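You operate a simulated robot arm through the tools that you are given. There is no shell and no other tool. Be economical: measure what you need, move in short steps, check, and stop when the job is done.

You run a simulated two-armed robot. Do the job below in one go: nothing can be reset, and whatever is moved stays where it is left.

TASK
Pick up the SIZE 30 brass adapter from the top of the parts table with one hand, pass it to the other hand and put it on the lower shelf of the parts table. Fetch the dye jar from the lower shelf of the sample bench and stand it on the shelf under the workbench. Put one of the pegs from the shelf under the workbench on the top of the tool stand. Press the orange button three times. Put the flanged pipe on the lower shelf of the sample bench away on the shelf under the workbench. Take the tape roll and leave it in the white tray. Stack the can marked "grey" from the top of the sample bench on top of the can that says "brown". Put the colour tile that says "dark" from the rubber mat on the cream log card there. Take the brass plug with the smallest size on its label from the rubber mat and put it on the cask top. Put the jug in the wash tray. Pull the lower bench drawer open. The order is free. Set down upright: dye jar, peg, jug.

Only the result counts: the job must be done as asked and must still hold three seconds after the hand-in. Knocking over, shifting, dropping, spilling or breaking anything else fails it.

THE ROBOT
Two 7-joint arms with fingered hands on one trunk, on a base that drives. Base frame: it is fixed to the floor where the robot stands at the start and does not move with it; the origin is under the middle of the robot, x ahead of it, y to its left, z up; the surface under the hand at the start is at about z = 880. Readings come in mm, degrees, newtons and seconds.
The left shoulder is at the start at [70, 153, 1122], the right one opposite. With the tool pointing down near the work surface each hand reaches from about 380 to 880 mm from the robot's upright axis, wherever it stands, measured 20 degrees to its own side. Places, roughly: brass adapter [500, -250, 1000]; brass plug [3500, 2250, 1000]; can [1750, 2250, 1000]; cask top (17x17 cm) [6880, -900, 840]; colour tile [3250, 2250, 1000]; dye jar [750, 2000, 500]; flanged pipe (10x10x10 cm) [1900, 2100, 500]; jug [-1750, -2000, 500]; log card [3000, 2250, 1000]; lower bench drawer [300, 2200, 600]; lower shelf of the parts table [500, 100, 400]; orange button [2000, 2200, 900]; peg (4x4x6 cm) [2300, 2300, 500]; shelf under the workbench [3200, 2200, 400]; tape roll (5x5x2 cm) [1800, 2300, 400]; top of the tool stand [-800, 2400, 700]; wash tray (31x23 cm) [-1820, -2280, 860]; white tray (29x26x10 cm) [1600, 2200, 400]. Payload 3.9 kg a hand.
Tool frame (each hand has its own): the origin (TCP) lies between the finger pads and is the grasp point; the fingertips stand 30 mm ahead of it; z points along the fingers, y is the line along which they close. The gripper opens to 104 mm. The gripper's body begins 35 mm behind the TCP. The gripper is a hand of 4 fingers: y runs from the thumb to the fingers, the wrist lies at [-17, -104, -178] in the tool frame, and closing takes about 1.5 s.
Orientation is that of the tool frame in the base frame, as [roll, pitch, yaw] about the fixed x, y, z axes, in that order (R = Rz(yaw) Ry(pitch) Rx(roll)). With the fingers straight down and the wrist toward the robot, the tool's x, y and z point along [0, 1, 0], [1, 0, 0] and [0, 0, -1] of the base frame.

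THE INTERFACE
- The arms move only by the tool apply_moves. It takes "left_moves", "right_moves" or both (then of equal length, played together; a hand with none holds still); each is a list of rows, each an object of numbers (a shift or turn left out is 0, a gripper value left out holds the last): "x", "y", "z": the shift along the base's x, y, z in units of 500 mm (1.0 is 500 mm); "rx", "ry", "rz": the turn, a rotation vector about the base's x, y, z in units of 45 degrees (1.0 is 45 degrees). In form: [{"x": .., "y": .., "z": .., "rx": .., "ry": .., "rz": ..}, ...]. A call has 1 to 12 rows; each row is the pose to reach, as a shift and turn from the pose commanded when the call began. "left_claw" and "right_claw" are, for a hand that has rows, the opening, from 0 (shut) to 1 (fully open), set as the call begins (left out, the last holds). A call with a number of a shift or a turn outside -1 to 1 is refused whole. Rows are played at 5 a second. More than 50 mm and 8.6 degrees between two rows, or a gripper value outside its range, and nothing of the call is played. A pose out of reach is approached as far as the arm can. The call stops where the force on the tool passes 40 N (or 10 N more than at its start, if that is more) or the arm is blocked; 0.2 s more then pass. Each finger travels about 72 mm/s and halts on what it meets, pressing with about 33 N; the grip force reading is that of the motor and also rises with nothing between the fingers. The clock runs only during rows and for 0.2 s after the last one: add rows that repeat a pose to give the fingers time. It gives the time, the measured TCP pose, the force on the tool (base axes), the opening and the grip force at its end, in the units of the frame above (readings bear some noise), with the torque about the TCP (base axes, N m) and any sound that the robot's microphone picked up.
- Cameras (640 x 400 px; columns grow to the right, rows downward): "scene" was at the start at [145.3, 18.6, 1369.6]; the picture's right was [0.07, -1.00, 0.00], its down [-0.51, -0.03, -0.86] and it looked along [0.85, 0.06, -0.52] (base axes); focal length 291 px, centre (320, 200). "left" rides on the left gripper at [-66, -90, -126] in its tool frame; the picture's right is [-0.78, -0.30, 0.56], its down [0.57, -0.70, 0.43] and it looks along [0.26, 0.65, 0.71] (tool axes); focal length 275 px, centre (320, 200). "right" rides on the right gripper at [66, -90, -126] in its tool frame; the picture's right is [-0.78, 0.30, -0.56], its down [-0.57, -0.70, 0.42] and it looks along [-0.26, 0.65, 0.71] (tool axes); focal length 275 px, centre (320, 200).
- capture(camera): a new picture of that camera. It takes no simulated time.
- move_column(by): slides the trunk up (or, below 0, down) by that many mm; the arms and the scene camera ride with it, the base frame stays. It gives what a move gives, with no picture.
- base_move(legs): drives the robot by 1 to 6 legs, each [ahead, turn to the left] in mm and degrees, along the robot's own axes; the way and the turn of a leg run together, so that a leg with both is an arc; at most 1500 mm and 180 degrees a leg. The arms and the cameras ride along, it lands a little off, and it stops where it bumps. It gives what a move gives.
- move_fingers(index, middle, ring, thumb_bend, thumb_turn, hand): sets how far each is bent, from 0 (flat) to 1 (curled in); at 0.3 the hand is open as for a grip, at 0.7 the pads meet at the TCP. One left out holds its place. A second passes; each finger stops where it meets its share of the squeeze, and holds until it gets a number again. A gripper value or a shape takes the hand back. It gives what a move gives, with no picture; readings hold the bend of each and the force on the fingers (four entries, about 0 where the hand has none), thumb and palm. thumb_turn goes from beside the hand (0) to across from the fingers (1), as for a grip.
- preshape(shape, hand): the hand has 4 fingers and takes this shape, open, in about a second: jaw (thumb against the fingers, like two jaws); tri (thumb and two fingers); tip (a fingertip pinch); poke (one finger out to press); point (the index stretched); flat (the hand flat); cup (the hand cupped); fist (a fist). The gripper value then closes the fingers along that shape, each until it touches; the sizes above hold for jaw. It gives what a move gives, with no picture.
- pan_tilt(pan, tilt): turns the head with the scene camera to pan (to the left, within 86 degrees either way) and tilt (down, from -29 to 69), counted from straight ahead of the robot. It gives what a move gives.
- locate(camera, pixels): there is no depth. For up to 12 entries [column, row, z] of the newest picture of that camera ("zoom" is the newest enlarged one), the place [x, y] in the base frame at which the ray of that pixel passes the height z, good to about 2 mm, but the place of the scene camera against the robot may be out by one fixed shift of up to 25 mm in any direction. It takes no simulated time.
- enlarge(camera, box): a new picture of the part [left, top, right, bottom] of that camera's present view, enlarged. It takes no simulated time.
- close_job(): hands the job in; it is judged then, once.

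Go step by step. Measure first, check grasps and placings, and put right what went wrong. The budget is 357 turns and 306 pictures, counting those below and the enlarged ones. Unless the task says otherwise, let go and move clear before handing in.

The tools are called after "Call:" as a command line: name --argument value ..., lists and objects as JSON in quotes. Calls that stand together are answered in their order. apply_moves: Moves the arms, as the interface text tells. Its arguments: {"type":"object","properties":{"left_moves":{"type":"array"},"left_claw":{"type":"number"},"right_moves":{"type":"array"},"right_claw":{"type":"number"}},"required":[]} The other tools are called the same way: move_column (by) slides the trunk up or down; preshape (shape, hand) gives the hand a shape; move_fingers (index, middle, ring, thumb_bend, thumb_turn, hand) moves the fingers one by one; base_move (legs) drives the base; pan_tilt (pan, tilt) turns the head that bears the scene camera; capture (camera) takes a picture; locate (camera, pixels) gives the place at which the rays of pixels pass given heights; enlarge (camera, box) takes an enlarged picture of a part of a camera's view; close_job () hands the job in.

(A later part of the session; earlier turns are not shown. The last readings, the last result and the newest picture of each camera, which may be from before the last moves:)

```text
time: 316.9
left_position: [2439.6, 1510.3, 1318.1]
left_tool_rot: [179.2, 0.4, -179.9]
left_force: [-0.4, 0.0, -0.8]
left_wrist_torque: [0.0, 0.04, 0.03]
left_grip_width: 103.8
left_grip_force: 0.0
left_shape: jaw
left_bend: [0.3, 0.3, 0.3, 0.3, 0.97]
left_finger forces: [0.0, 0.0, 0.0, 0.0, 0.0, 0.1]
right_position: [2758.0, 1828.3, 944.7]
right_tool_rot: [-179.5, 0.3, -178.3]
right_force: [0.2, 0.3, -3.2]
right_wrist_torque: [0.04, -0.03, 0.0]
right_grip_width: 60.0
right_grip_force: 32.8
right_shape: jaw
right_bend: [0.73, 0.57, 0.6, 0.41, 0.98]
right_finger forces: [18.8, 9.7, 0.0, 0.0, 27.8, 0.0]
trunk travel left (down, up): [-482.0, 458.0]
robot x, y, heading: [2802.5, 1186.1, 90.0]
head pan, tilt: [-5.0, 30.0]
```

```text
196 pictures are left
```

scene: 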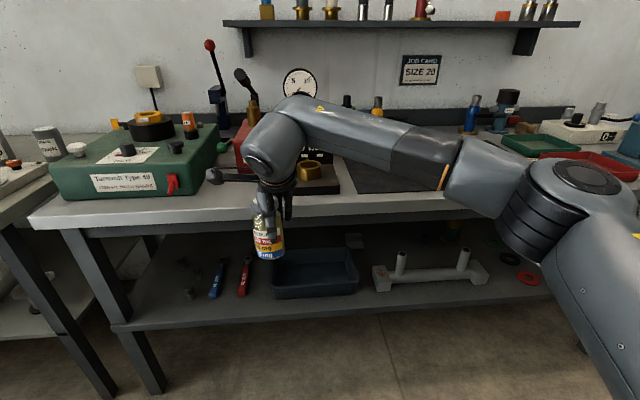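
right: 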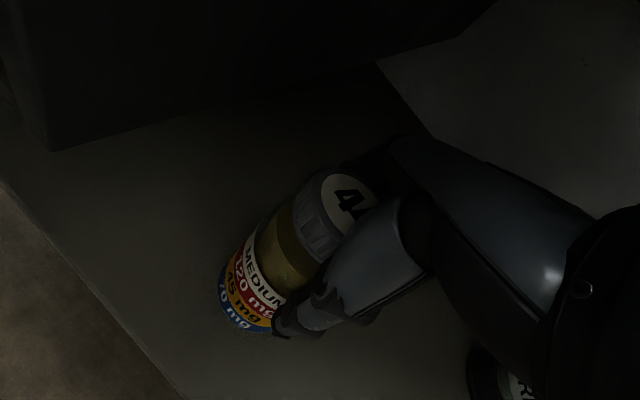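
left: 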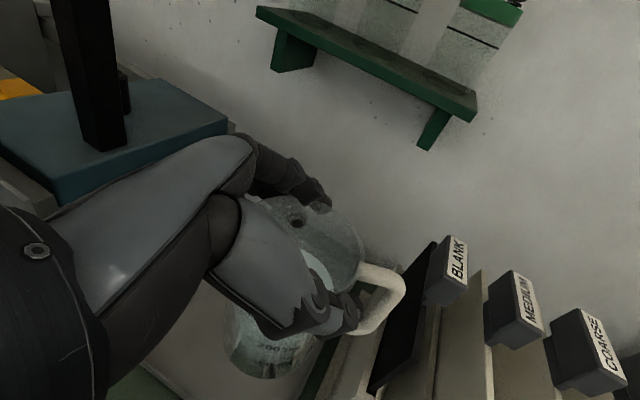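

Call:
move_column --by -300

Call:
pan_tilt --pan -15 --tilt 28

Call:
capture --camera "scene"

Call:
capture --camera "right"

```text
time: 319.9
left_position: [2441.2, 1509.3, 1018.6]
left_tool_rot: [179.2, 0.4, -179.9]
left_force: [0.5, 0.2, 0.6]
left_wrist_torque: [0.02, -0.03, -0.03]
left_grip_width: 104.2
left_grip_force: 0.1
left_shape: jaw
left_bend: [0.3, 0.3, 0.3, 0.3, 0.97]
left_finger forces: [0.1, 0.0, 0.1, 0.0, 0.0, 0.0]
right_position: [2756.8, 1827.9, 645.8]
right_tool_rot: [-179.6, 0.3, -178.2]
right_force: [0.4, 0.0, -1.5]
right_wrist_torque: [0.03, -0.04, 0.03]
right_grip_width: 60.0
right_grip_force: 32.7
right_shape: jaw
right_bend: [0.73, 0.57, 0.6, 0.41, 0.98]
right_finger forces: [18.8, 9.7, 0.0, 0.0, 27.7, 0.1]
trunk travel left (down, up): [-182.0, 758.0]
robot x, y, heading: [2797.2, 1186.2, 89.8]
head pan, tilt: [-5.0, 30.0]
```

```text
time: 320.6
left_position: [2440.8, 1509.8, 1018.2]
left_tool_rot: [179.2, 0.3, -180.0]
left_force: [0.0, -0.1, -0.5]
left_wrist_torque: [0.01, 0.0, -0.01]
left_grip_width: 103.9
left_grip_force: 0.0
left_shape: jaw
left_bend: [0.3, 0.3, 0.3, 0.3, 0.97]
left_finger forces: [0.1, 0.0, 0.1, 0.0, 0.0, 0.0]
right_position: [2757.3, 1828.9, 643.9]
right_tool_rot: [-179.6, 0.3, -178.2]
right_force: [0.5, -0.8, -2.5]
right_wrist_torque: [0.0, -0.04, -0.05]
right_grip_width: 59.8
right_grip_force: 33.6
right_shape: jaw
right_bend: [0.73, 0.57, 0.6, 0.41, 0.98]
right_finger forces: [18.7, 9.8, 0.0, 0.1, 27.8, 0.0]
trunk travel left (down, up): [-182.0, 758.0]
robot x, y, heading: [2802.0, 1189.8, 90.2]
head pan, tilt: [-15.0, 28.0]
```

```text
195 pictures are left
```

scene: 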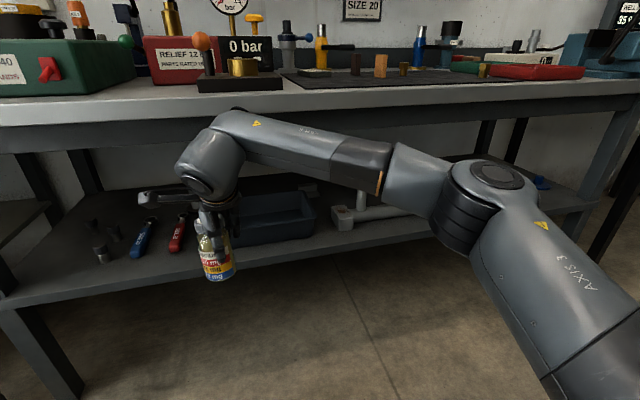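

```text
194 pictures are left
```

right: 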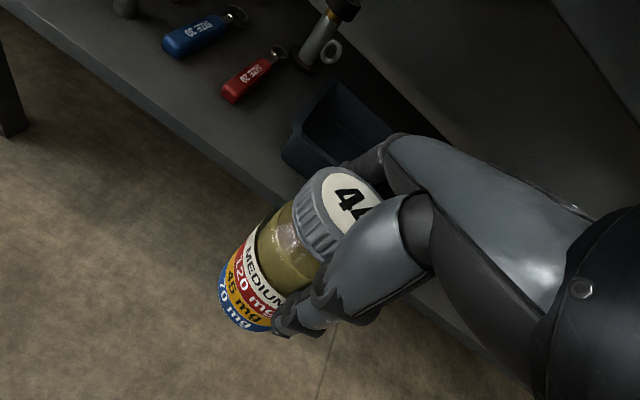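

Call:
locate --camera "scene" --pixels '[[100, 262, 400], [140, 258, 400], [170, 252, 400], [240, 245, 400], [318, 238, 400], [345, 228, 400], [420, 240, 400], [300, 257, 400], [50, 298, 400], [320, 90, 880], [300, 153, 766]]'

Call:
locate --camera "right" --pixels '[[228, 100, 400], [285, 160, 400], [200, 138, 400], [165, 52, 400], [270, 47, 400], [125, 15, 400], [300, 65, 400]]'

```text
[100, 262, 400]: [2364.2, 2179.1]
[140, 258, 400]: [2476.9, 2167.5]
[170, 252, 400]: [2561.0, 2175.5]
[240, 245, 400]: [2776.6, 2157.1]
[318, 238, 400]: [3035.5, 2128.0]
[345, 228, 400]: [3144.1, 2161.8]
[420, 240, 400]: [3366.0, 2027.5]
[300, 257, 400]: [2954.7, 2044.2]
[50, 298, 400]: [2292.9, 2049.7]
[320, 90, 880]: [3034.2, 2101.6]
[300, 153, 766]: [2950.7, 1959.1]
```

```text
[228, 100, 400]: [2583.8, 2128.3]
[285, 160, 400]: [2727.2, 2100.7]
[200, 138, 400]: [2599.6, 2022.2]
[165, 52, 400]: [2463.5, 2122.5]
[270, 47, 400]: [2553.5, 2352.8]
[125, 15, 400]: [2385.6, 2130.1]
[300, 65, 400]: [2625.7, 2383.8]
```

Free gap on the shelf: x 2610–2720 between the red screwdriver and the blue bin, front edge y≈2022, apron bottom z≈766. I turn 10° left, shift the hand right, lower, then drive in.

Call:
base_move --legs '[[0, 10]]'

Call:
apply_moves --right_moves '[{"x": 0.04, "y": 0.007}, {"x": 0.08, "y": 0.014}, {"x": 0.126, "y": 0.022}, {"x": 0.126, "y": 0.022}]'

Call:
move_column --by -122

Call:
capture --camera "right"

Call:
capture --camera "scene"

```text
time: 321.7
left_position: [2390.3, 1441.6, 1018.1]
left_tool_rot: [179.2, 0.4, -170.0]
left_force: [0.1, -0.7, -0.4]
left_wrist_torque: [0.01, 0.01, 0.0]
left_grip_width: 104.0
left_grip_force: 0.1
left_shape: jaw
left_bend: [0.3, 0.3, 0.3, 0.3, 0.97]
left_finger forces: [0.1, 0.0, 0.0, 0.0, 0.1, 0.1]
right_position: [2647.6, 1811.4, 644.5]
right_tool_rot: [-179.5, 0.3, -168.2]
right_force: [-0.6, 0.7, -3.5]
right_wrist_torque: [0.04, -0.01, 0.0]
right_grip_width: 59.7
right_grip_force: 32.9
right_shape: jaw
right_bend: [0.73, 0.57, 0.6, 0.41, 0.98]
right_finger forces: [18.9, 9.7, 0.1, 0.0, 27.8, 0.0]
trunk travel left (down, up): [-182.0, 758.0]
robot x, y, heading: [2801.7, 1187.7, 99.9]
head pan, tilt: [-15.0, 28.0]
```

```text
time: 322.7
left_position: [2391.8, 1440.8, 1018.2]
left_tool_rot: [179.2, 0.4, -170.0]
left_force: [-0.2, -0.1, -0.4]
left_wrist_torque: [0.01, -0.04, -0.02]
left_grip_width: 104.0
left_grip_force: 0.0
left_shape: jaw
left_bend: [0.3, 0.3, 0.3, 0.3, 0.97]
left_finger forces: [0.0, 0.0, 0.0, 0.0, 0.0, 0.1]
right_position: [2709.9, 1823.0, 644.1]
right_tool_rot: [-179.5, 0.3, -168.1]
right_force: [-0.4, -0.9, -3.5]
right_wrist_torque: [0.02, -0.02, -0.03]
right_grip_width: 59.8
right_grip_force: 32.9
right_shape: jaw
right_bend: [0.73, 0.57, 0.6, 0.41, 0.98]
right_finger forces: [18.8, 9.7, 0.0, 0.0, 27.7, 0.0]
trunk travel left (down, up): [-182.0, 758.0]
robot x, y, heading: [2800.9, 1189.7, 99.8]
head pan, tilt: [-15.0, 28.0]
```

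```text
time: 324.3
left_position: [2391.6, 1442.1, 896.1]
left_tool_rot: [179.2, 0.4, -170.0]
left_force: [-0.4, 0.6, -0.3]
left_wrist_torque: [0.0, 0.01, -0.01]
left_grip_width: 103.9
left_grip_force: 0.0
left_shape: jaw
left_bend: [0.3, 0.3, 0.3, 0.3, 0.97]
left_finger forces: [0.1, 0.1, 0.0, 0.0, 0.1, 0.0]
right_position: [2708.7, 1823.4, 522.3]
right_tool_rot: [-179.6, 0.3, -168.2]
right_force: [0.7, 0.1, -3.5]
right_wrist_torque: [0.02, -0.04, 0.0]
right_grip_width: 59.6
right_grip_force: 32.7
right_shape: jaw
right_bend: [0.73, 0.57, 0.6, 0.41, 0.98]
right_finger forces: [18.8, 9.7, 0.1, 0.0, 27.7, 0.0]
trunk travel left (down, up): [-60.0, 880.0]
robot x, y, heading: [2800.4, 1186.2, 99.8]
head pan, tilt: [-15.0, 28.0]
```

```text
193 pictures are left
```

right: 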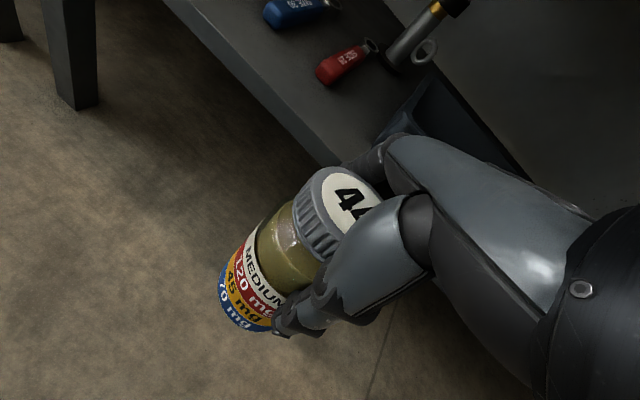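

```text
192 pictures are left
```

scene: 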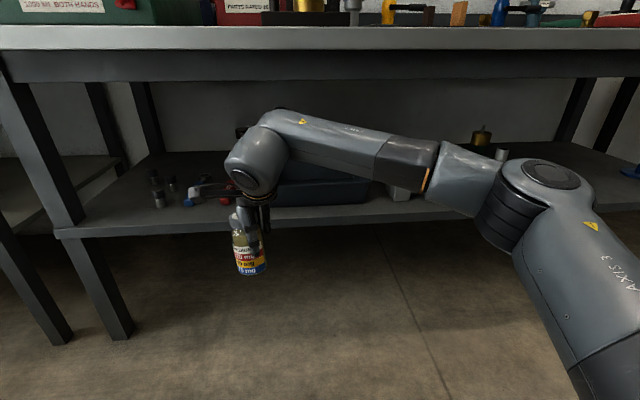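

Call:
locate --camera "right" --pixels '[[276, 106, 380], [276, 106, 400], [276, 106, 420], [322, 80, 400], [322, 80, 420], [395, 140, 400]]'

Call:
locate --camera "scene" --pixels '[[200, 225, 380], [200, 225, 400], [200, 225, 420], [330, 214, 400]]'

```text
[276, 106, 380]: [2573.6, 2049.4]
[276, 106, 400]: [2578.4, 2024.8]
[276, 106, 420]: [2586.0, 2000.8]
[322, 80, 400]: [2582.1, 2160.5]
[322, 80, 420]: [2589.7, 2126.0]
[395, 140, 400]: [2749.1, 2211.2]
```

```text
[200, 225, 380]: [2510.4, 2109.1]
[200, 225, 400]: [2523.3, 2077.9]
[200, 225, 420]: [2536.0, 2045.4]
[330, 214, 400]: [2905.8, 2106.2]
```

The arm's knuckle would be about as high as the workbench apron, so I need to regrasp the jar with a sideways-rolled hand. I raise up to set it briefly on a free spot of the workbench top.

Call:
move_column --by 400

Call:
move_column --by 250

Call:
pan_tilt --pan -10 --tilt 45

Call:
capture --camera "scene"

Call:
capture --camera "right"

```text
time: 328.1
left_position: [2391.3, 1443.0, 1296.1]
left_tool_rot: [179.2, 0.4, -170.1]
left_force: [-0.4, 0.1, 1.2]
left_wrist_torque: [-0.01, 0.02, -0.01]
left_grip_width: 103.8
left_grip_force: 0.1
left_shape: jaw
left_bend: [0.3, 0.3, 0.3, 0.3, 0.97]
left_finger forces: [0.1, 0.0, 0.0, 0.1, 0.0, 0.0]
right_position: [2709.2, 1822.7, 922.7]
right_tool_rot: [-179.5, 0.4, -168.2]
right_force: [-0.1, -0.6, -3.7]
right_wrist_torque: [0.05, -0.02, -0.03]
right_grip_width: 59.8
right_grip_force: 32.5
right_shape: jaw
right_bend: [0.73, 0.57, 0.6, 0.41, 0.98]
right_finger forces: [18.8, 9.7, 0.0, 0.0, 27.7, 0.0]
trunk travel left (down, up): [-460.0, 480.0]
robot x, y, heading: [2800.9, 1185.1, 99.8]
head pan, tilt: [-15.0, 28.0]
```

```text
time: 330.7
left_position: [2390.2, 1443.0, 1545.7]
left_tool_rot: [179.2, 0.4, -170.1]
left_force: [-0.2, -0.7, 0.8]
left_wrist_torque: [-0.03, 0.01, 0.0]
left_grip_width: 103.8
left_grip_force: 0.1
left_shape: jaw
left_bend: [0.3, 0.3, 0.3, 0.3, 0.97]
left_finger forces: [0.0, 0.0, 0.0, 0.0, 0.1, 0.0]
right_position: [2709.5, 1823.4, 1171.4]
right_tool_rot: [-179.5, 0.3, -168.2]
right_force: [-0.8, -0.6, -3.0]
right_wrist_torque: [0.03, 0.0, 0.01]
right_grip_width: 59.6
right_grip_force: 33.1
right_shape: jaw
right_bend: [0.73, 0.57, 0.6, 0.41, 0.98]
right_finger forces: [18.7, 9.6, 0.1, 0.1, 27.7, 0.0]
trunk travel left (down, up): [-710.0, 230.0]
robot x, y, heading: [2801.6, 1185.4, 99.6]
head pan, tilt: [-15.0, 28.0]
```

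```text
time: 331.5
left_position: [2389.5, 1443.6, 1546.5]
left_tool_rot: [179.2, 0.3, -169.9]
left_force: [0.1, 0.6, -0.1]
left_wrist_torque: [0.0, 0.01, -0.02]
left_grip_width: 104.1
left_grip_force: 0.0
left_shape: jaw
left_bend: [0.3, 0.3, 0.3, 0.3, 0.97]
left_finger forces: [0.1, 0.1, 0.0, 0.0, 0.1, 0.0]
right_position: [2709.5, 1824.4, 1172.6]
right_tool_rot: [-179.5, 0.3, -168.2]
right_force: [0.6, -0.1, -3.0]
right_wrist_torque: [0.04, -0.03, 0.02]
right_grip_width: 59.7
right_grip_force: 33.5
right_shape: jaw
right_bend: [0.73, 0.57, 0.6, 0.41, 0.98]
right_finger forces: [18.7, 9.7, 0.0, 0.1, 27.7, 0.0]
trunk travel left (down, up): [-710.0, 230.0]
robot x, y, heading: [2801.3, 1192.7, 99.6]
head pan, tilt: [-10.0, 45.0]
```

```text
191 pictures are left
```

scene: 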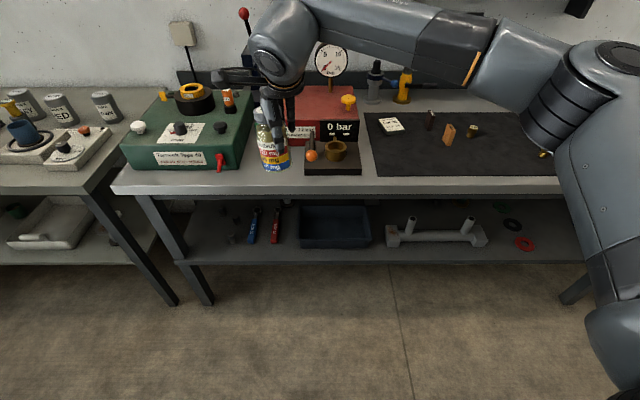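

```text
190 pictures are left
```

right: 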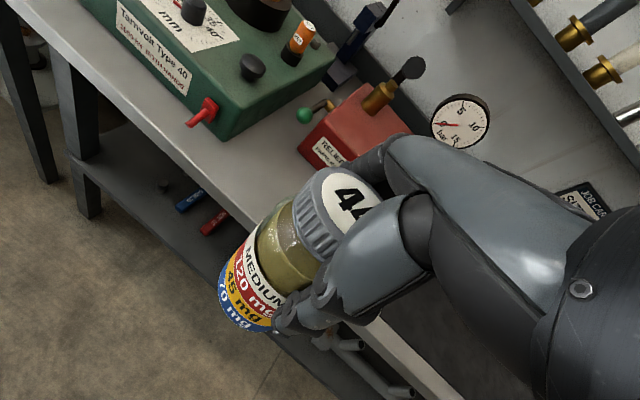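

Call:
locate --camera "scene" --pixels '[[270, 178, 880], [235, 170, 880], [305, 175, 880], [290, 145, 880], [200, 192, 880], [300, 190, 880], [83, 131, 920]]'

Call:
locate --camera "right" --pixels '[[215, 138, 880], [335, 80, 880], [320, 165, 880], [230, 205, 880], [260, 160, 880]]'

```text
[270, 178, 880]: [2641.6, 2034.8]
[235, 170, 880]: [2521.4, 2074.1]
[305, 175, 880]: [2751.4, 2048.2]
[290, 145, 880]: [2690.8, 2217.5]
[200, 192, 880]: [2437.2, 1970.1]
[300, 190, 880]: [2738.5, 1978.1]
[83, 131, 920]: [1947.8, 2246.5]
```

```text
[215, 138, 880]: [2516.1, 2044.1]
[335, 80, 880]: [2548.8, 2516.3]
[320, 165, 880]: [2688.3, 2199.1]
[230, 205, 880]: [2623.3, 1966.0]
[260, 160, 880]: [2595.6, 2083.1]
```

Free rectangle on top: x 2540–2750, y 1966–2190. I drive 240 mm in, shift slightly left and lower the jar onto it.

Call:
base_move --legs '[[235, 0]]'

Call:
apply_moves --right_moves '[{"x": -0.03}, {"x": -0.06}, {"x": -0.06, "z": -0.05}, {"x": -0.06, "z": -0.1}, {"x": -0.06, "z": -0.15}, {"x": -0.06, "z": -0.2}, {"x": -0.06, "z": -0.25}, {"x": -0.06, "z": -0.3}, {"x": -0.06, "z": -0.32}, {"x": -0.06, "z": -0.32}]'

Call:
capture --camera "scene"

```text
time: 333.2
left_position: [2350.6, 1673.5, 1547.4]
left_tool_rot: [179.1, 0.5, -170.0]
left_force: [-0.2, -0.8, -0.1]
left_wrist_torque: [0.04, -0.02, 0.0]
left_grip_width: 104.0
left_grip_force: 0.0
left_shape: jaw
left_bend: [0.3, 0.3, 0.3, 0.3, 0.97]
left_finger forces: [0.1, 0.0, 0.0, 0.0, 0.0, 0.0]
right_position: [2670.4, 2054.6, 1172.5]
right_tool_rot: [-179.7, 0.3, -168.2]
right_force: [0.0, 0.3, -3.0]
right_wrist_torque: [0.05, -0.02, 0.0]
right_grip_width: 60.0
right_grip_force: 33.1
right_shape: jaw
right_bend: [0.73, 0.57, 0.6, 0.41, 0.98]
right_finger forces: [18.8, 9.9, 0.0, 0.1, 27.8, 0.1]
trunk travel left (down, up): [-710.0, 230.0]
robot x, y, heading: [2764.2, 1420.5, 99.9]
head pan, tilt: [-10.0, 45.0]
```

```text
time: 335.4
left_position: [2350.8, 1676.2, 1546.1]
left_tool_rot: [179.3, 0.3, -170.1]
left_force: [-0.6, -0.1, -0.6]
left_wrist_torque: [-0.02, -0.03, 0.03]
left_grip_width: 103.9
left_grip_force: 0.1
left_shape: jaw
left_bend: [0.3, 0.3, 0.3, 0.3, 0.97]
left_finger forces: [0.1, 0.0, 0.0, 0.0, 0.0, 0.0]
right_position: [2638.5, 2057.3, 1012.3]
right_tool_rot: [-179.6, 0.3, -168.3]
right_force: [-0.5, 0.5, -2.6]
right_wrist_torque: [0.04, -0.03, 0.01]
right_grip_width: 59.9
right_grip_force: 32.6
right_shape: jaw
right_bend: [0.73, 0.57, 0.6, 0.41, 0.98]
right_finger forces: [18.7, 9.7, 0.1, 0.0, 27.6, 0.0]
trunk travel left (down, up): [-710.0, 230.0]
robot x, y, heading: [2764.0, 1422.1, 99.7]
head pan, tilt: [-10.0, 45.0]
```

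```text
189 pictures are left
```

scene: 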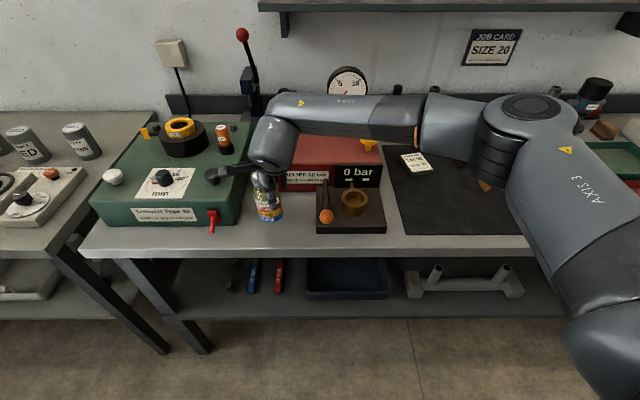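

Call:
apply_moves --right_moves '[{"z": -0.012}, {"z": -0.022}, {"z": -0.03}, {"z": -0.038}, {"z": -0.044}, {"z": -0.05}]'

Call:
enlarge --camera "scene" --box '[200, 120, 360, 240]'

```text
time: 336.8
left_position: [2350.3, 1675.4, 1546.7]
left_tool_rot: [179.2, 0.5, -170.2]
left_force: [0.0, 0.5, 0.4]
left_wrist_torque: [0.0, 0.01, -0.01]
left_grip_width: 104.0
left_grip_force: 0.0
left_shape: jaw
left_bend: [0.3, 0.3, 0.3, 0.3, 0.97]
left_finger forces: [0.0, 0.0, 0.1, 0.0, 0.0, 0.0]
right_position: [2640.2, 2057.0, 987.6]
right_tool_rot: [-179.5, 0.3, -168.2]
right_force: [0.9, -0.3, -3.1]
right_wrist_torque: [0.02, -0.03, -0.02]
right_grip_width: 59.7
right_grip_force: 33.1
right_shape: jaw
right_bend: [0.73, 0.57, 0.6, 0.41, 0.98]
right_finger forces: [18.6, 9.6, 0.0, 0.1, 27.5, 0.0]
trunk travel left (down, up): [-710.0, 230.0]
robot x, y, heading: [2761.3, 1422.5, 99.6]
head pan, tilt: [-10.0, 45.0]
```

```text
3.33 times, centred on (280, 180) of scene
```

zoom: 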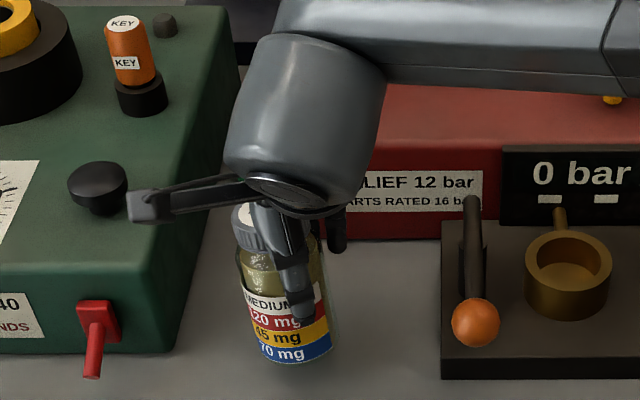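

Call:
apply_moves --right_moves '[{"z": -0.006}, {"z": -0.012}, {"z": -0.018}, {"z": -0.024}, {"z": -0.03}, {"z": -0.036}]'

```text
time: 338.2
left_position: [2351.1, 1674.4, 1547.7]
left_tool_rot: [179.1, 0.4, -170.2]
left_force: [-0.3, -0.7, 0.6]
left_wrist_torque: [0.02, -0.01, 0.0]
left_grip_width: 103.8
left_grip_force: 0.1
left_shape: jaw
left_bend: [0.3, 0.3, 0.3, 0.3, 0.97]
left_finger forces: [0.0, 0.0, 0.0, 0.0, 0.0, 0.0]
right_position: [2640.3, 2056.2, 970.8]
right_tool_rot: [-179.6, 0.2, -168.3]
right_force: [0.9, -0.5, 1.3]
right_wrist_torque: [0.11, 0.04, 0.03]
right_grip_width: 59.9
right_grip_force: 32.7
right_shape: jaw
right_bend: [0.73, 0.57, 0.6, 0.41, 0.98]
right_finger forces: [19.1, 9.9, 0.1, 0.0, 28.9, 0.0]
trunk travel left (down, up): [-710.0, 230.0]
robot x, y, heading: [2761.0, 1416.8, 99.9]
head pan, tilt: [-10.0, 45.0]
```

Contact at TCP z≈970. I open, lift off, and then roll the hand.

Call:
apply_moves --right_moves '[{}, {}, {}, {}, {}, {"z": 0.05}, {"z": 0.12}, {"z": 0.19}, {"z": 0.26}, {"z": 0.32}]' --right_claw 1

Call:
capture --camera "right"

```text
time: 340.4
left_position: [2350.4, 1674.6, 1546.0]
left_tool_rot: [179.1, 0.5, -170.1]
left_force: [0.5, 0.3, 0.6]
left_wrist_torque: [0.02, 0.0, 0.01]
left_grip_width: 104.0
left_grip_force: 0.0
left_shape: jaw
left_bend: [0.3, 0.3, 0.3, 0.3, 0.97]
left_finger forces: [0.1, 0.0, 0.0, 0.0, 0.0, 0.1]
right_position: [2638.9, 2055.8, 1131.8]
right_tool_rot: [-179.6, 0.3, -168.3]
right_force: [-0.1, -0.8, -1.1]
right_wrist_torque: [0.0, 0.0, 0.0]
right_grip_width: 103.8
right_grip_force: 0.1
right_shape: jaw
right_bend: [0.3, 0.3, 0.3, 0.3, 0.97]
right_finger forces: [0.0, 0.0, 0.0, 0.0, 0.0, 0.1]
trunk travel left (down, up): [-710.0, 230.0]
robot x, y, heading: [2765.3, 1420.2, 99.7]
head pan, tilt: [-10.0, 45.0]
```

```text
187 pictures are left
```

right: 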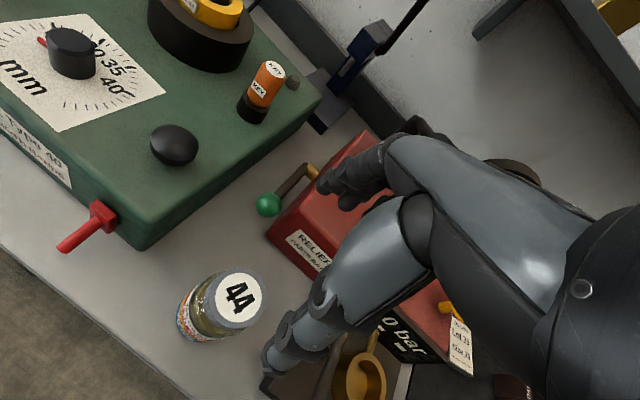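

Jar stands on the bench top. I roll the right hand 45° (wrist to the right) above it.

Call:
apply_moves --right_moves '[{"x": 0.02, "y": 0.003, "rx": -0.03, "ry": 0.16}, {"x": 0.04, "y": 0.006, "rx": -0.055, "ry": 0.33}, {"x": 0.07, "y": 0.01, "rx": -0.08, "ry": 0.49}, {"x": 0.1, "y": 0.015, "rx": -0.11, "ry": 0.65}, {"x": 0.13, "y": 0.02, "rx": -0.14, "ry": 0.82}, {"x": 0.15, "y": 0.026, "rx": -0.168, "ry": 0.986}, {"x": 0.15, "y": 0.026, "rx": -0.168, "ry": 0.986}]'

Call:
capture --camera "right"

Call:
capture --camera "scene"

```text
time: 342.0
left_position: [2351.3, 1676.7, 1546.5]
left_tool_rot: [179.2, 0.4, -170.1]
left_force: [-1.3, 0.2, 0.2]
left_wrist_torque: [0.03, -0.01, 0.0]
left_grip_width: 104.0
left_grip_force: 0.1
left_shape: jaw
left_bend: [0.3, 0.3, 0.3, 0.3, 0.97]
left_finger forces: [0.0, 0.0, 0.1, 0.0, 0.0, 0.1]
right_position: [2714.2, 2069.1, 1128.5]
right_tool_rot: [178.3, -44.8, -167.4]
right_force: [-0.1, 0.3, 0.5]
right_wrist_torque: [-0.02, 0.0, 0.02]
right_grip_width: 104.0
right_grip_force: 0.0
right_shape: jaw
right_bend: [0.3, 0.3, 0.3, 0.3, 0.97]
right_finger forces: [0.0, 0.0, 0.0, 0.0, 0.0, 0.1]
trunk travel left (down, up): [-710.0, 230.0]
robot x, y, heading: [2760.4, 1419.1, 99.8]
head pan, tilt: [-10.0, 45.0]
```

```text
186 pictures are left
```

right: 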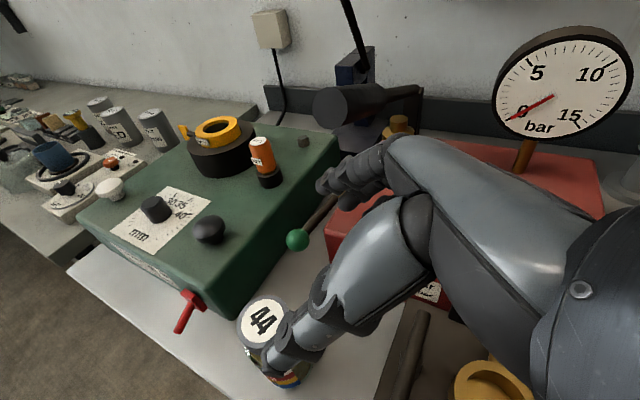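

```text
185 pictures are left
```

scene: 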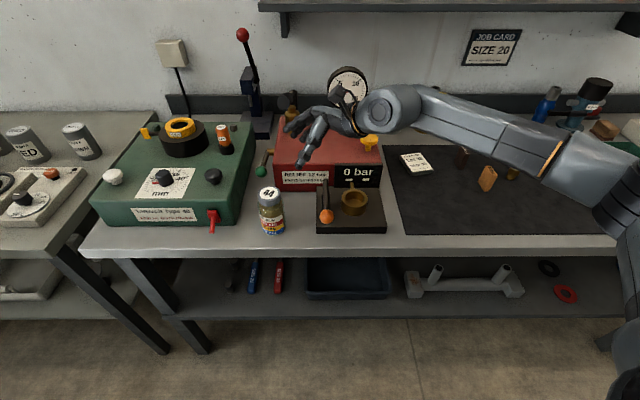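

Call:
locate --camera "right" --pixels '[[262, 319, 975], [262, 319, 986]]'

Call:
locate --camera "scene" --pixels '[[268, 194, 975], [268, 194, 986], [272, 231, 865]]'

```text
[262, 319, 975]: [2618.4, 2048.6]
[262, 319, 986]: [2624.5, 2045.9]
```

```text
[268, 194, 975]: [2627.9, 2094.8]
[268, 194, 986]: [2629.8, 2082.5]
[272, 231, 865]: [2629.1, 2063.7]
```

Call:
apply_moves --right_moves '[{"x": -0.014, "y": -0.01, "z": -0.05}, {"x": -0.014, "y": -0.01, "z": -0.1}, {"x": -0.014, "y": -0.01, "z": -0.15}, {"x": -0.014, "y": -0.01, "z": -0.15}]'

Call:
capture --camera "right"

Call:
enlarge --camera "scene" --box '[220, 100, 420, 250]'

```text
time: 343.0
left_position: [2351.7, 1675.5, 1546.6]
left_tool_rot: [179.2, 0.5, -170.1]
left_force: [-0.6, -0.3, -0.1]
left_wrist_torque: [-0.04, 0.0, 0.01]
left_grip_width: 104.1
left_grip_force: 0.1
left_shape: jaw
left_bend: [0.3, 0.3, 0.3, 0.3, 0.97]
left_finger forces: [0.0, 0.1, 0.0, 0.0, 0.0, 0.0]
right_position: [2706.8, 2064.7, 1054.8]
right_tool_rot: [178.2, -44.6, -167.3]
right_force: [0.4, 0.5, -0.6]
right_wrist_torque: [0.0, 0.0, -0.02]
right_grip_width: 103.7
right_grip_force: 0.1
right_shape: jaw
right_bend: [0.3, 0.3, 0.3, 0.3, 0.97]
right_finger forces: [0.1, 0.0, 0.1, 0.0, 0.1, 0.1]
trunk travel left (down, up): [-710.0, 230.0]
robot x, y, heading: [2759.9, 1420.0, 100.0]
head pan, tilt: [-10.0, 45.0]
```

```text
184 pictures are left
```

right: 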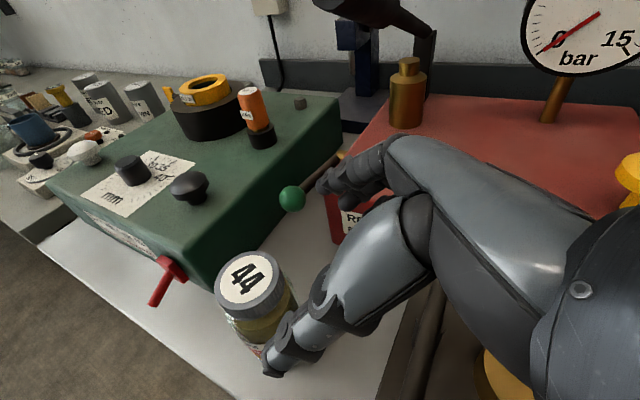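

```text
2.67 times, centred on (320, 175) of scene
```

zoom: 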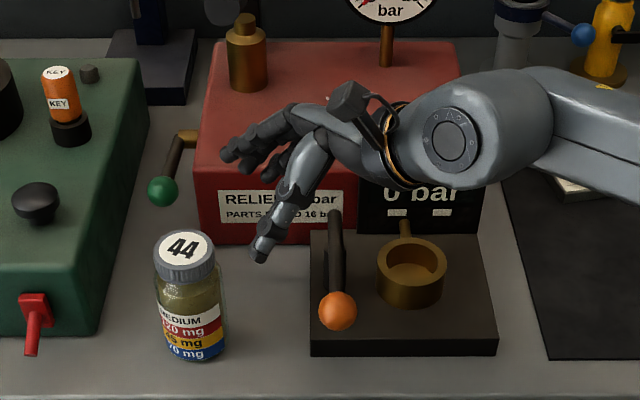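

Call:
locate --camera "right" --pixels '[[248, 277, 970], [248, 277, 986], [248, 277, 1000]]'

```text
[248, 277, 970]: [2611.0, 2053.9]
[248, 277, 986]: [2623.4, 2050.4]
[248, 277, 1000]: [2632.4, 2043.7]
```

Triangulated cap centre (2627,2046,991). I slide down the 45° line to the grasp and close.

Call:
apply_moves --right_moves '[{"x": -0.03, "y": -0.01, "z": -0.03}, {"x": -0.06, "y": -0.017, "z": -0.06}, {"x": -0.09, "y": -0.024, "z": -0.09}, {"x": -0.12, "y": -0.03, "z": -0.12}, {"x": -0.148, "y": -0.036, "z": -0.148}, {"x": -0.148, "y": -0.036, "z": -0.148}]'

Call:
enlarge --camera "scene" --box '[220, 100, 420, 250]'

```text
time: 344.4
left_position: [2351.6, 1676.5, 1547.8]
left_tool_rot: [179.1, 0.4, -170.2]
left_force: [0.1, -0.3, 0.2]
left_wrist_torque: [-0.02, 0.05, 0.02]
left_grip_width: 104.0
left_grip_force: 0.1
left_shape: jaw
left_bend: [0.3, 0.3, 0.3, 0.3, 0.97]
left_finger forces: [0.0, 0.0, 0.0, 0.0, 0.0, 0.0]
right_position: [2632.0, 2047.8, 982.0]
right_tool_rot: [178.4, -44.7, -167.5]
right_force: [0.4, 0.4, -0.5]
right_wrist_torque: [0.0, 0.0, 0.02]
right_grip_width: 103.8
right_grip_force: 0.0
right_shape: jaw
right_bend: [0.3, 0.3, 0.3, 0.3, 0.97]
right_finger forces: [0.1, 0.0, 0.0, 0.0, 0.1, 0.0]
trunk travel left (down, up): [-710.0, 230.0]
robot x, y, heading: [2759.3, 1416.9, 99.9]
head pan, tilt: [-10.0, 45.0]
```

```text
2.67 times, centred on (320, 175) of scene
```

zoom: 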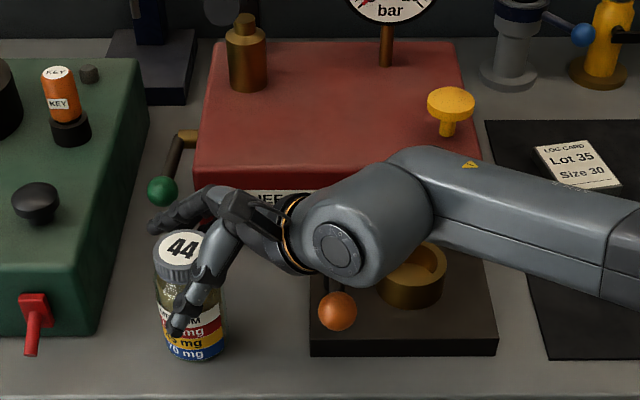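

Call:
apply_moves --right_moves '[{}, {}, {}, {}, {}, {}, {}]' --right_claw 0

Call:
apply_moves --right_moves '[{"z": 0.04}, {"z": 0.08}, {"z": 0.14}, {"z": 0.2}, {"z": 0.24}]'

Call:
enlarge --camera "scene" --box '[220, 60, 420, 250]'

```text
time: 346.0
left_position: [2350.7, 1675.8, 1547.5]
left_tool_rot: [179.3, 0.3, -170.1]
left_force: [-0.3, 0.3, 0.5]
left_wrist_torque: [0.01, 0.0, 0.01]
left_grip_width: 103.9
left_grip_force: 0.1
left_shape: jaw
left_bend: [0.3, 0.3, 0.3, 0.3, 0.97]
left_finger forces: [0.0, 0.0, 0.0, 0.0, 0.1, 0.0]
right_position: [2632.3, 2048.0, 980.8]
right_tool_rot: [178.3, -44.7, -167.3]
right_force: [-1.7, 0.3, 0.9]
right_wrist_torque: [0.13, 0.06, 0.0]
right_grip_width: 44.9
right_grip_force: 33.0
right_shape: jaw
right_bend: [0.73, 0.51, 0.46, 0.65, 0.99]
right_finger forces: [17.0, 10.3, 4.5, 0.1, 32.2, 0.0]
trunk travel left (down, up): [-710.0, 230.0]
robot x, y, heading: [2758.1, 1420.2, 99.8]
head pan, tilt: [-10.0, 45.0]
```

```text
time: 347.2
left_position: [2350.1, 1676.5, 1545.8]
left_tool_rot: [179.2, 0.4, -170.2]
left_force: [0.3, -1.0, -0.3]
left_wrist_torque: [-0.02, -0.02, 0.03]
left_grip_width: 103.9
left_grip_force: 0.1
left_shape: jaw
left_bend: [0.3, 0.3, 0.3, 0.3, 0.97]
left_finger forces: [0.0, 0.0, 0.0, 0.0, 0.1, 0.0]
right_position: [2632.1, 2046.7, 1101.1]
right_tool_rot: [178.5, -44.8, -167.4]
right_force: [0.0, -0.8, -3.7]
right_wrist_torque: [0.03, -0.02, -0.01]
right_grip_width: 44.6
right_grip_force: 32.9
right_shape: jaw
right_bend: [0.73, 0.51, 0.46, 0.65, 0.99]
right_finger forces: [16.5, 9.9, 4.2, 0.1, 32.6, 0.0]
trunk travel left (down, up): [-710.0, 230.0]
robot x, y, heading: [2763.8, 1420.0, 100.2]
head pan, tilt: [-10.0, 45.0]
```

```text
2.11 times, centred on (320, 155) of scene
```

zoom: 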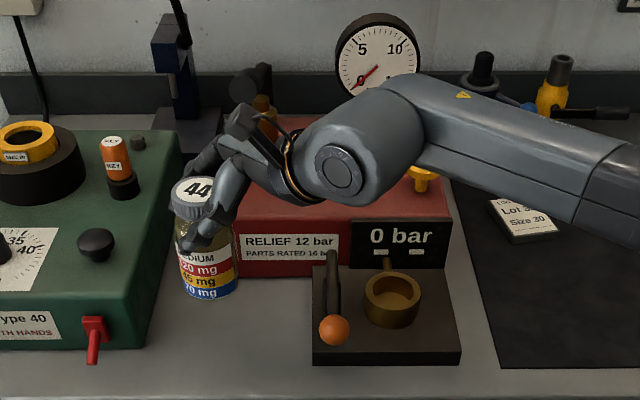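

Jar held firmly with the rolled hand. I back out, lower to shelf height and re-check.

Call:
base_move --legs '[[-250, 0]]'

Call:
move_column --by -400

Call:
move_column --by -165

Call:
pan_tilt --pan 5 --tilt 25

Call:
capture --camera "scene"

Call:
capture --camera "right"

```text
time: 349.0
left_position: [2393.1, 1434.2, 1546.8]
left_tool_rot: [179.4, 0.4, -170.0]
left_force: [-0.1, -0.6, -0.3]
left_wrist_torque: [0.01, -0.02, 0.0]
left_grip_width: 104.1
left_grip_force: 0.1
left_shape: jaw
left_bend: [0.3, 0.3, 0.3, 0.3, 0.97]
left_finger forces: [0.0, 0.1, 0.0, 0.0, 0.0, 0.1]
right_position: [2674.4, 1806.7, 1099.0]
right_tool_rot: [178.7, -44.7, -167.6]
right_force: [-0.3, 0.7, -4.1]
right_wrist_torque: [0.03, 0.02, 0.03]
right_grip_width: 44.7
right_grip_force: 33.3
right_shape: jaw
right_bend: [0.73, 0.51, 0.46, 0.65, 0.99]
right_finger forces: [16.6, 10.1, 4.3, 0.0, 32.7, 0.1]
trunk travel left (down, up): [-710.0, 230.0]
robot x, y, heading: [2800.8, 1174.4, 99.8]
head pan, tilt: [-10.0, 45.0]
```

```text
time: 352.9
left_position: [2392.6, 1431.5, 1147.1]
left_tool_rot: [179.2, 0.4, -169.9]
left_force: [0.9, 0.3, -0.4]
left_wrist_torque: [-0.01, 0.02, 0.01]
left_grip_width: 104.0
left_grip_force: 0.2
left_shape: jaw
left_bend: [0.3, 0.3, 0.3, 0.3, 0.97]
left_finger forces: [0.0, 0.1, 0.1, 0.1, 0.1, 0.1]
right_position: [2673.6, 1804.8, 699.4]
right_tool_rot: [178.6, -44.7, -167.6]
right_force: [-0.2, 0.8, -2.8]
right_wrist_torque: [0.03, 0.01, 0.02]
right_grip_width: 44.6
right_grip_force: 33.3
right_shape: jaw
right_bend: [0.73, 0.51, 0.46, 0.65, 0.99]
right_finger forces: [16.5, 10.0, 4.2, 0.0, 32.4, 0.0]
trunk travel left (down, up): [-310.0, 630.0]
robot x, y, heading: [2803.2, 1176.1, 99.9]
head pan, tilt: [-10.0, 45.0]
```

```text
time: 354.8
left_position: [2393.0, 1431.2, 982.2]
left_tool_rot: [179.2, 0.3, -170.0]
left_force: [-0.1, 0.0, 0.4]
left_wrist_torque: [0.01, -0.01, 0.0]
left_grip_width: 103.7
left_grip_force: 0.0
left_shape: jaw
left_bend: [0.3, 0.3, 0.3, 0.3, 0.97]
left_finger forces: [0.0, 0.0, 0.1, 0.0, 0.0, 0.0]
right_position: [2674.5, 1804.9, 536.1]
right_tool_rot: [178.5, -44.7, -167.5]
right_force: [-0.3, 1.1, -3.6]
right_wrist_torque: [0.06, 0.01, 0.02]
right_grip_width: 44.8
right_grip_force: 33.2
right_shape: jaw
right_bend: [0.73, 0.51, 0.46, 0.65, 0.99]
right_finger forces: [16.6, 10.1, 4.3, 0.0, 32.4, 0.0]
trunk travel left (down, up): [-145.0, 795.0]
robot x, y, heading: [2805.7, 1178.4, 99.7]
head pan, tilt: [-10.0, 45.0]
```

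```text
time: 355.6
left_position: [2392.4, 1432.2, 981.0]
left_tool_rot: [179.2, 0.4, -170.0]
left_force: [-0.7, -0.9, -0.3]
left_wrist_torque: [0.02, -0.04, 0.01]
left_grip_width: 103.9
left_grip_force: 0.0
left_shape: jaw
left_bend: [0.3, 0.3, 0.3, 0.3, 0.97]
left_finger forces: [0.1, 0.0, 0.1, 0.1, 0.0, 0.2]
right_position: [2674.4, 1804.6, 535.0]
right_tool_rot: [178.5, -44.7, -167.5]
right_force: [-0.2, -0.5, -3.4]
right_wrist_torque: [-0.01, 0.0, 0.02]
right_grip_width: 44.9
right_grip_force: 32.6
right_shape: jaw
right_bend: [0.73, 0.51, 0.46, 0.65, 0.99]
right_finger forces: [16.5, 10.1, 4.3, 0.0, 32.4, 0.0]
trunk travel left (down, up): [-145.0, 795.0]
robot x, y, heading: [2803.5, 1180.0, 99.9]
head pan, tilt: [5.0, 25.0]
```

```text
180 pictures are left
```

scene: 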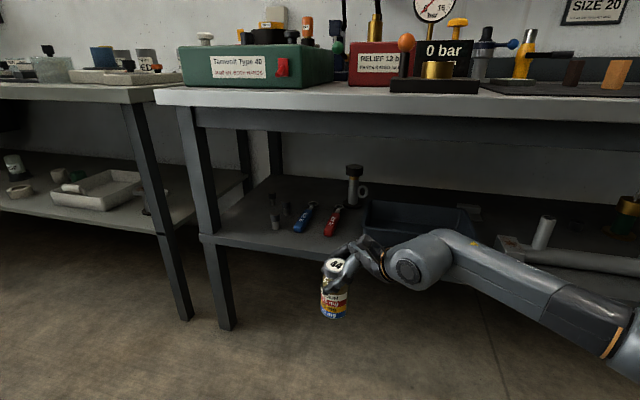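

```text
179 pictures are left
```

right: 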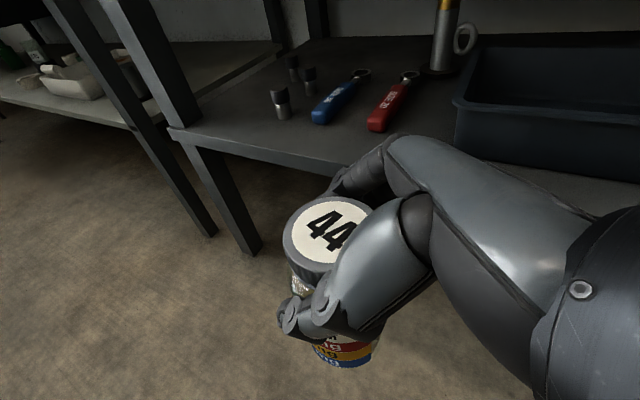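

Call:
locate --camera "right" --pixels '[[378, 131, 400], [320, 123, 400], [460, 148, 400], [457, 103, 470], [280, 118, 400], [294, 78, 400], [310, 94, 400], [250, 155, 400], [440, 72, 400]]'

Call:
locate --camera "scene" --pixels '[[328, 236, 400], [365, 235, 400], [276, 228, 400], [287, 212, 400], [273, 214, 400], [300, 251, 400], [355, 203, 400]]'

```text
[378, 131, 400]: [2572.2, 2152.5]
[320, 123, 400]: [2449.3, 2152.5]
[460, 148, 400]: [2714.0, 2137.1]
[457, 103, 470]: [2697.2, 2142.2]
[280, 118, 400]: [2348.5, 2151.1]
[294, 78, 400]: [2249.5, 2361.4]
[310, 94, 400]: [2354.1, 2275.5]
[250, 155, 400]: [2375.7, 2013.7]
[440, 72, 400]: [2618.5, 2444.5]
```

```text
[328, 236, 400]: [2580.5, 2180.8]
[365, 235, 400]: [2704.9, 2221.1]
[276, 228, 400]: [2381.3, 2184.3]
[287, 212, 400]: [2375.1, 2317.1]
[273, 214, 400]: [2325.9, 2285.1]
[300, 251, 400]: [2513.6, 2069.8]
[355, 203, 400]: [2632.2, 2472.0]
```

The front strip y 2015–2130 is free. I drive 280 mm so the jar is at about (2626,2082).

Call:
base_move --legs '[[280, 0]]'

Call:
capture --camera "scene"

Call:
capture --camera "right"

```text
time: 357.5
left_position: [2345.3, 1706.0, 981.0]
left_tool_rot: [179.2, 0.4, -170.1]
left_force: [-0.2, 0.4, -0.1]
left_wrist_torque: [-0.02, 0.0, 0.0]
left_grip_width: 104.0
left_grip_force: 0.1
left_shape: jaw
left_bend: [0.3, 0.3, 0.3, 0.3, 0.97]
left_finger forces: [0.1, 0.0, 0.0, 0.0, 0.0, 0.0]
right_position: [2627.8, 2078.0, 534.4]
right_tool_rot: [178.4, -44.7, -167.4]
right_force: [-0.1, -0.7, 0.3]
right_wrist_torque: [-0.02, 0.01, -0.01]
right_grip_width: 25.7
right_grip_force: 33.0
right_shape: jaw
right_bend: [0.75, 0.75, 0.72, 0.79, 0.99]
right_finger forces: [0.1, 0.0, 0.1, 0.0, 0.0, 0.1]
trunk travel left (down, up): [-145.0, 795.0]
robot x, y, heading: [2752.5, 1448.7, 99.9]
head pan, tilt: [5.0, 25.0]
```

```text
178 pictures are left
```

scene: 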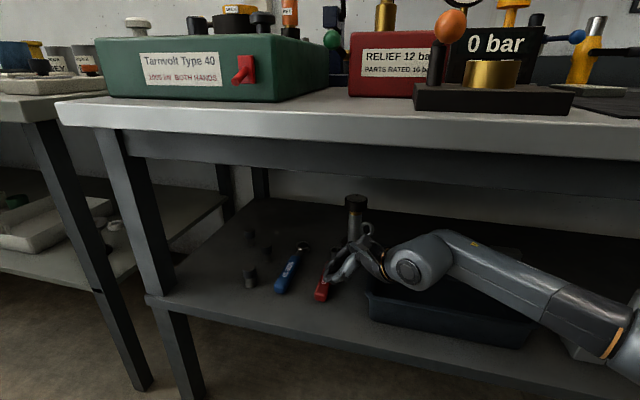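

```text
177 pictures are left
```

right: 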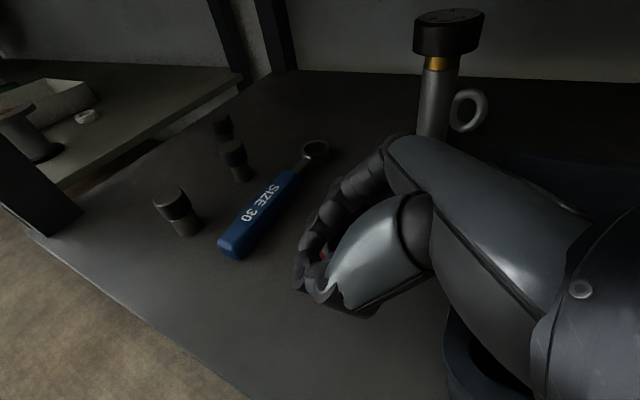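

The jar was knocked out of the hand, apparently by the shelf edge. I look for it.

Call:
base_move --legs '[[-300, 0]]'

Call:
pan_tilt --pan 0 --tilt 45

Call:
capture --camera "scene"

```text
time: 359.6
left_position: [2399.0, 1405.5, 981.9]
left_tool_rot: [179.2, 0.4, -170.0]
left_force: [-1.2, -0.4, 0.1]
left_wrist_torque: [0.0, -0.01, -0.01]
left_grip_width: 104.1
left_grip_force: 0.0
left_shape: jaw
left_bend: [0.3, 0.3, 0.3, 0.3, 0.97]
left_finger forces: [0.1, 0.1, 0.0, 0.0, 0.0, 0.0]
right_position: [2678.9, 1777.7, 536.4]
right_tool_rot: [178.3, -44.7, -167.5]
right_force: [-0.2, -0.5, 0.8]
right_wrist_torque: [-0.02, 0.01, 0.02]
right_grip_width: 25.3
right_grip_force: 33.5
right_shape: jaw
right_bend: [0.75, 0.75, 0.72, 0.79, 1.0]
right_finger forces: [0.1, 0.0, 0.0, 0.0, 0.0, 0.0]
trunk travel left (down, up): [-145.0, 795.0]
robot x, y, heading: [2810.0, 1152.3, 99.9]
head pan, tilt: [5.0, 25.0]
```

```text
time: 360.4
left_position: [2397.4, 1404.7, 981.3]
left_tool_rot: [179.2, 0.4, -170.1]
left_force: [0.1, -1.0, 0.5]
left_wrist_torque: [-0.01, -0.01, -0.01]
left_grip_width: 103.8
left_grip_force: 0.2
left_shape: jaw
left_bend: [0.3, 0.3, 0.3, 0.3, 0.97]
left_finger forces: [0.0, 0.0, 0.1, 0.0, 0.0, 0.0]
right_position: [2679.5, 1777.7, 536.7]
right_tool_rot: [178.5, -44.7, -167.5]
right_force: [0.7, -0.3, -0.2]
right_wrist_torque: [-0.01, 0.01, 0.0]
right_grip_width: 25.3
right_grip_force: 33.4
right_shape: jaw
right_bend: [0.75, 0.75, 0.72, 0.79, 1.0]
right_finger forces: [0.0, 0.1, 0.0, 0.0, 0.1, 0.0]
trunk travel left (down, up): [-145.0, 795.0]
robot x, y, heading: [2809.7, 1150.4, 99.6]
head pan, tilt: [0.0, 45.0]
```

```text
176 pictures are left
```

scene: 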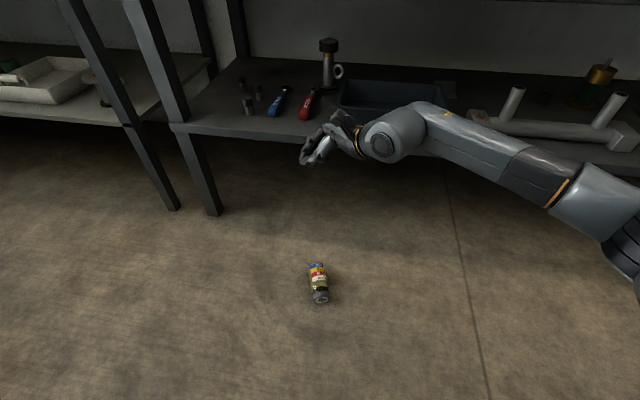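

The jar lies on the floor at (318,283), cap toward the robot. I measure it.

Call:
enlarge --camera "scene" --box '[268, 245, 368, 320]'

Call:
locate --camera "scene" --pixels '[[317, 266, 32], [320, 297, 32], [318, 281, 32]]'

```text
5.33 times, centred on (318, 282) of scene
```

zoom: 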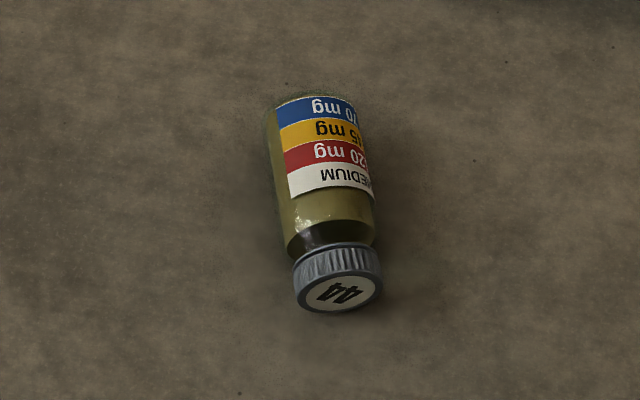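

```text
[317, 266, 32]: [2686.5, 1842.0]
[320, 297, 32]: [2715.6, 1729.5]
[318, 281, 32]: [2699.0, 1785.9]
```

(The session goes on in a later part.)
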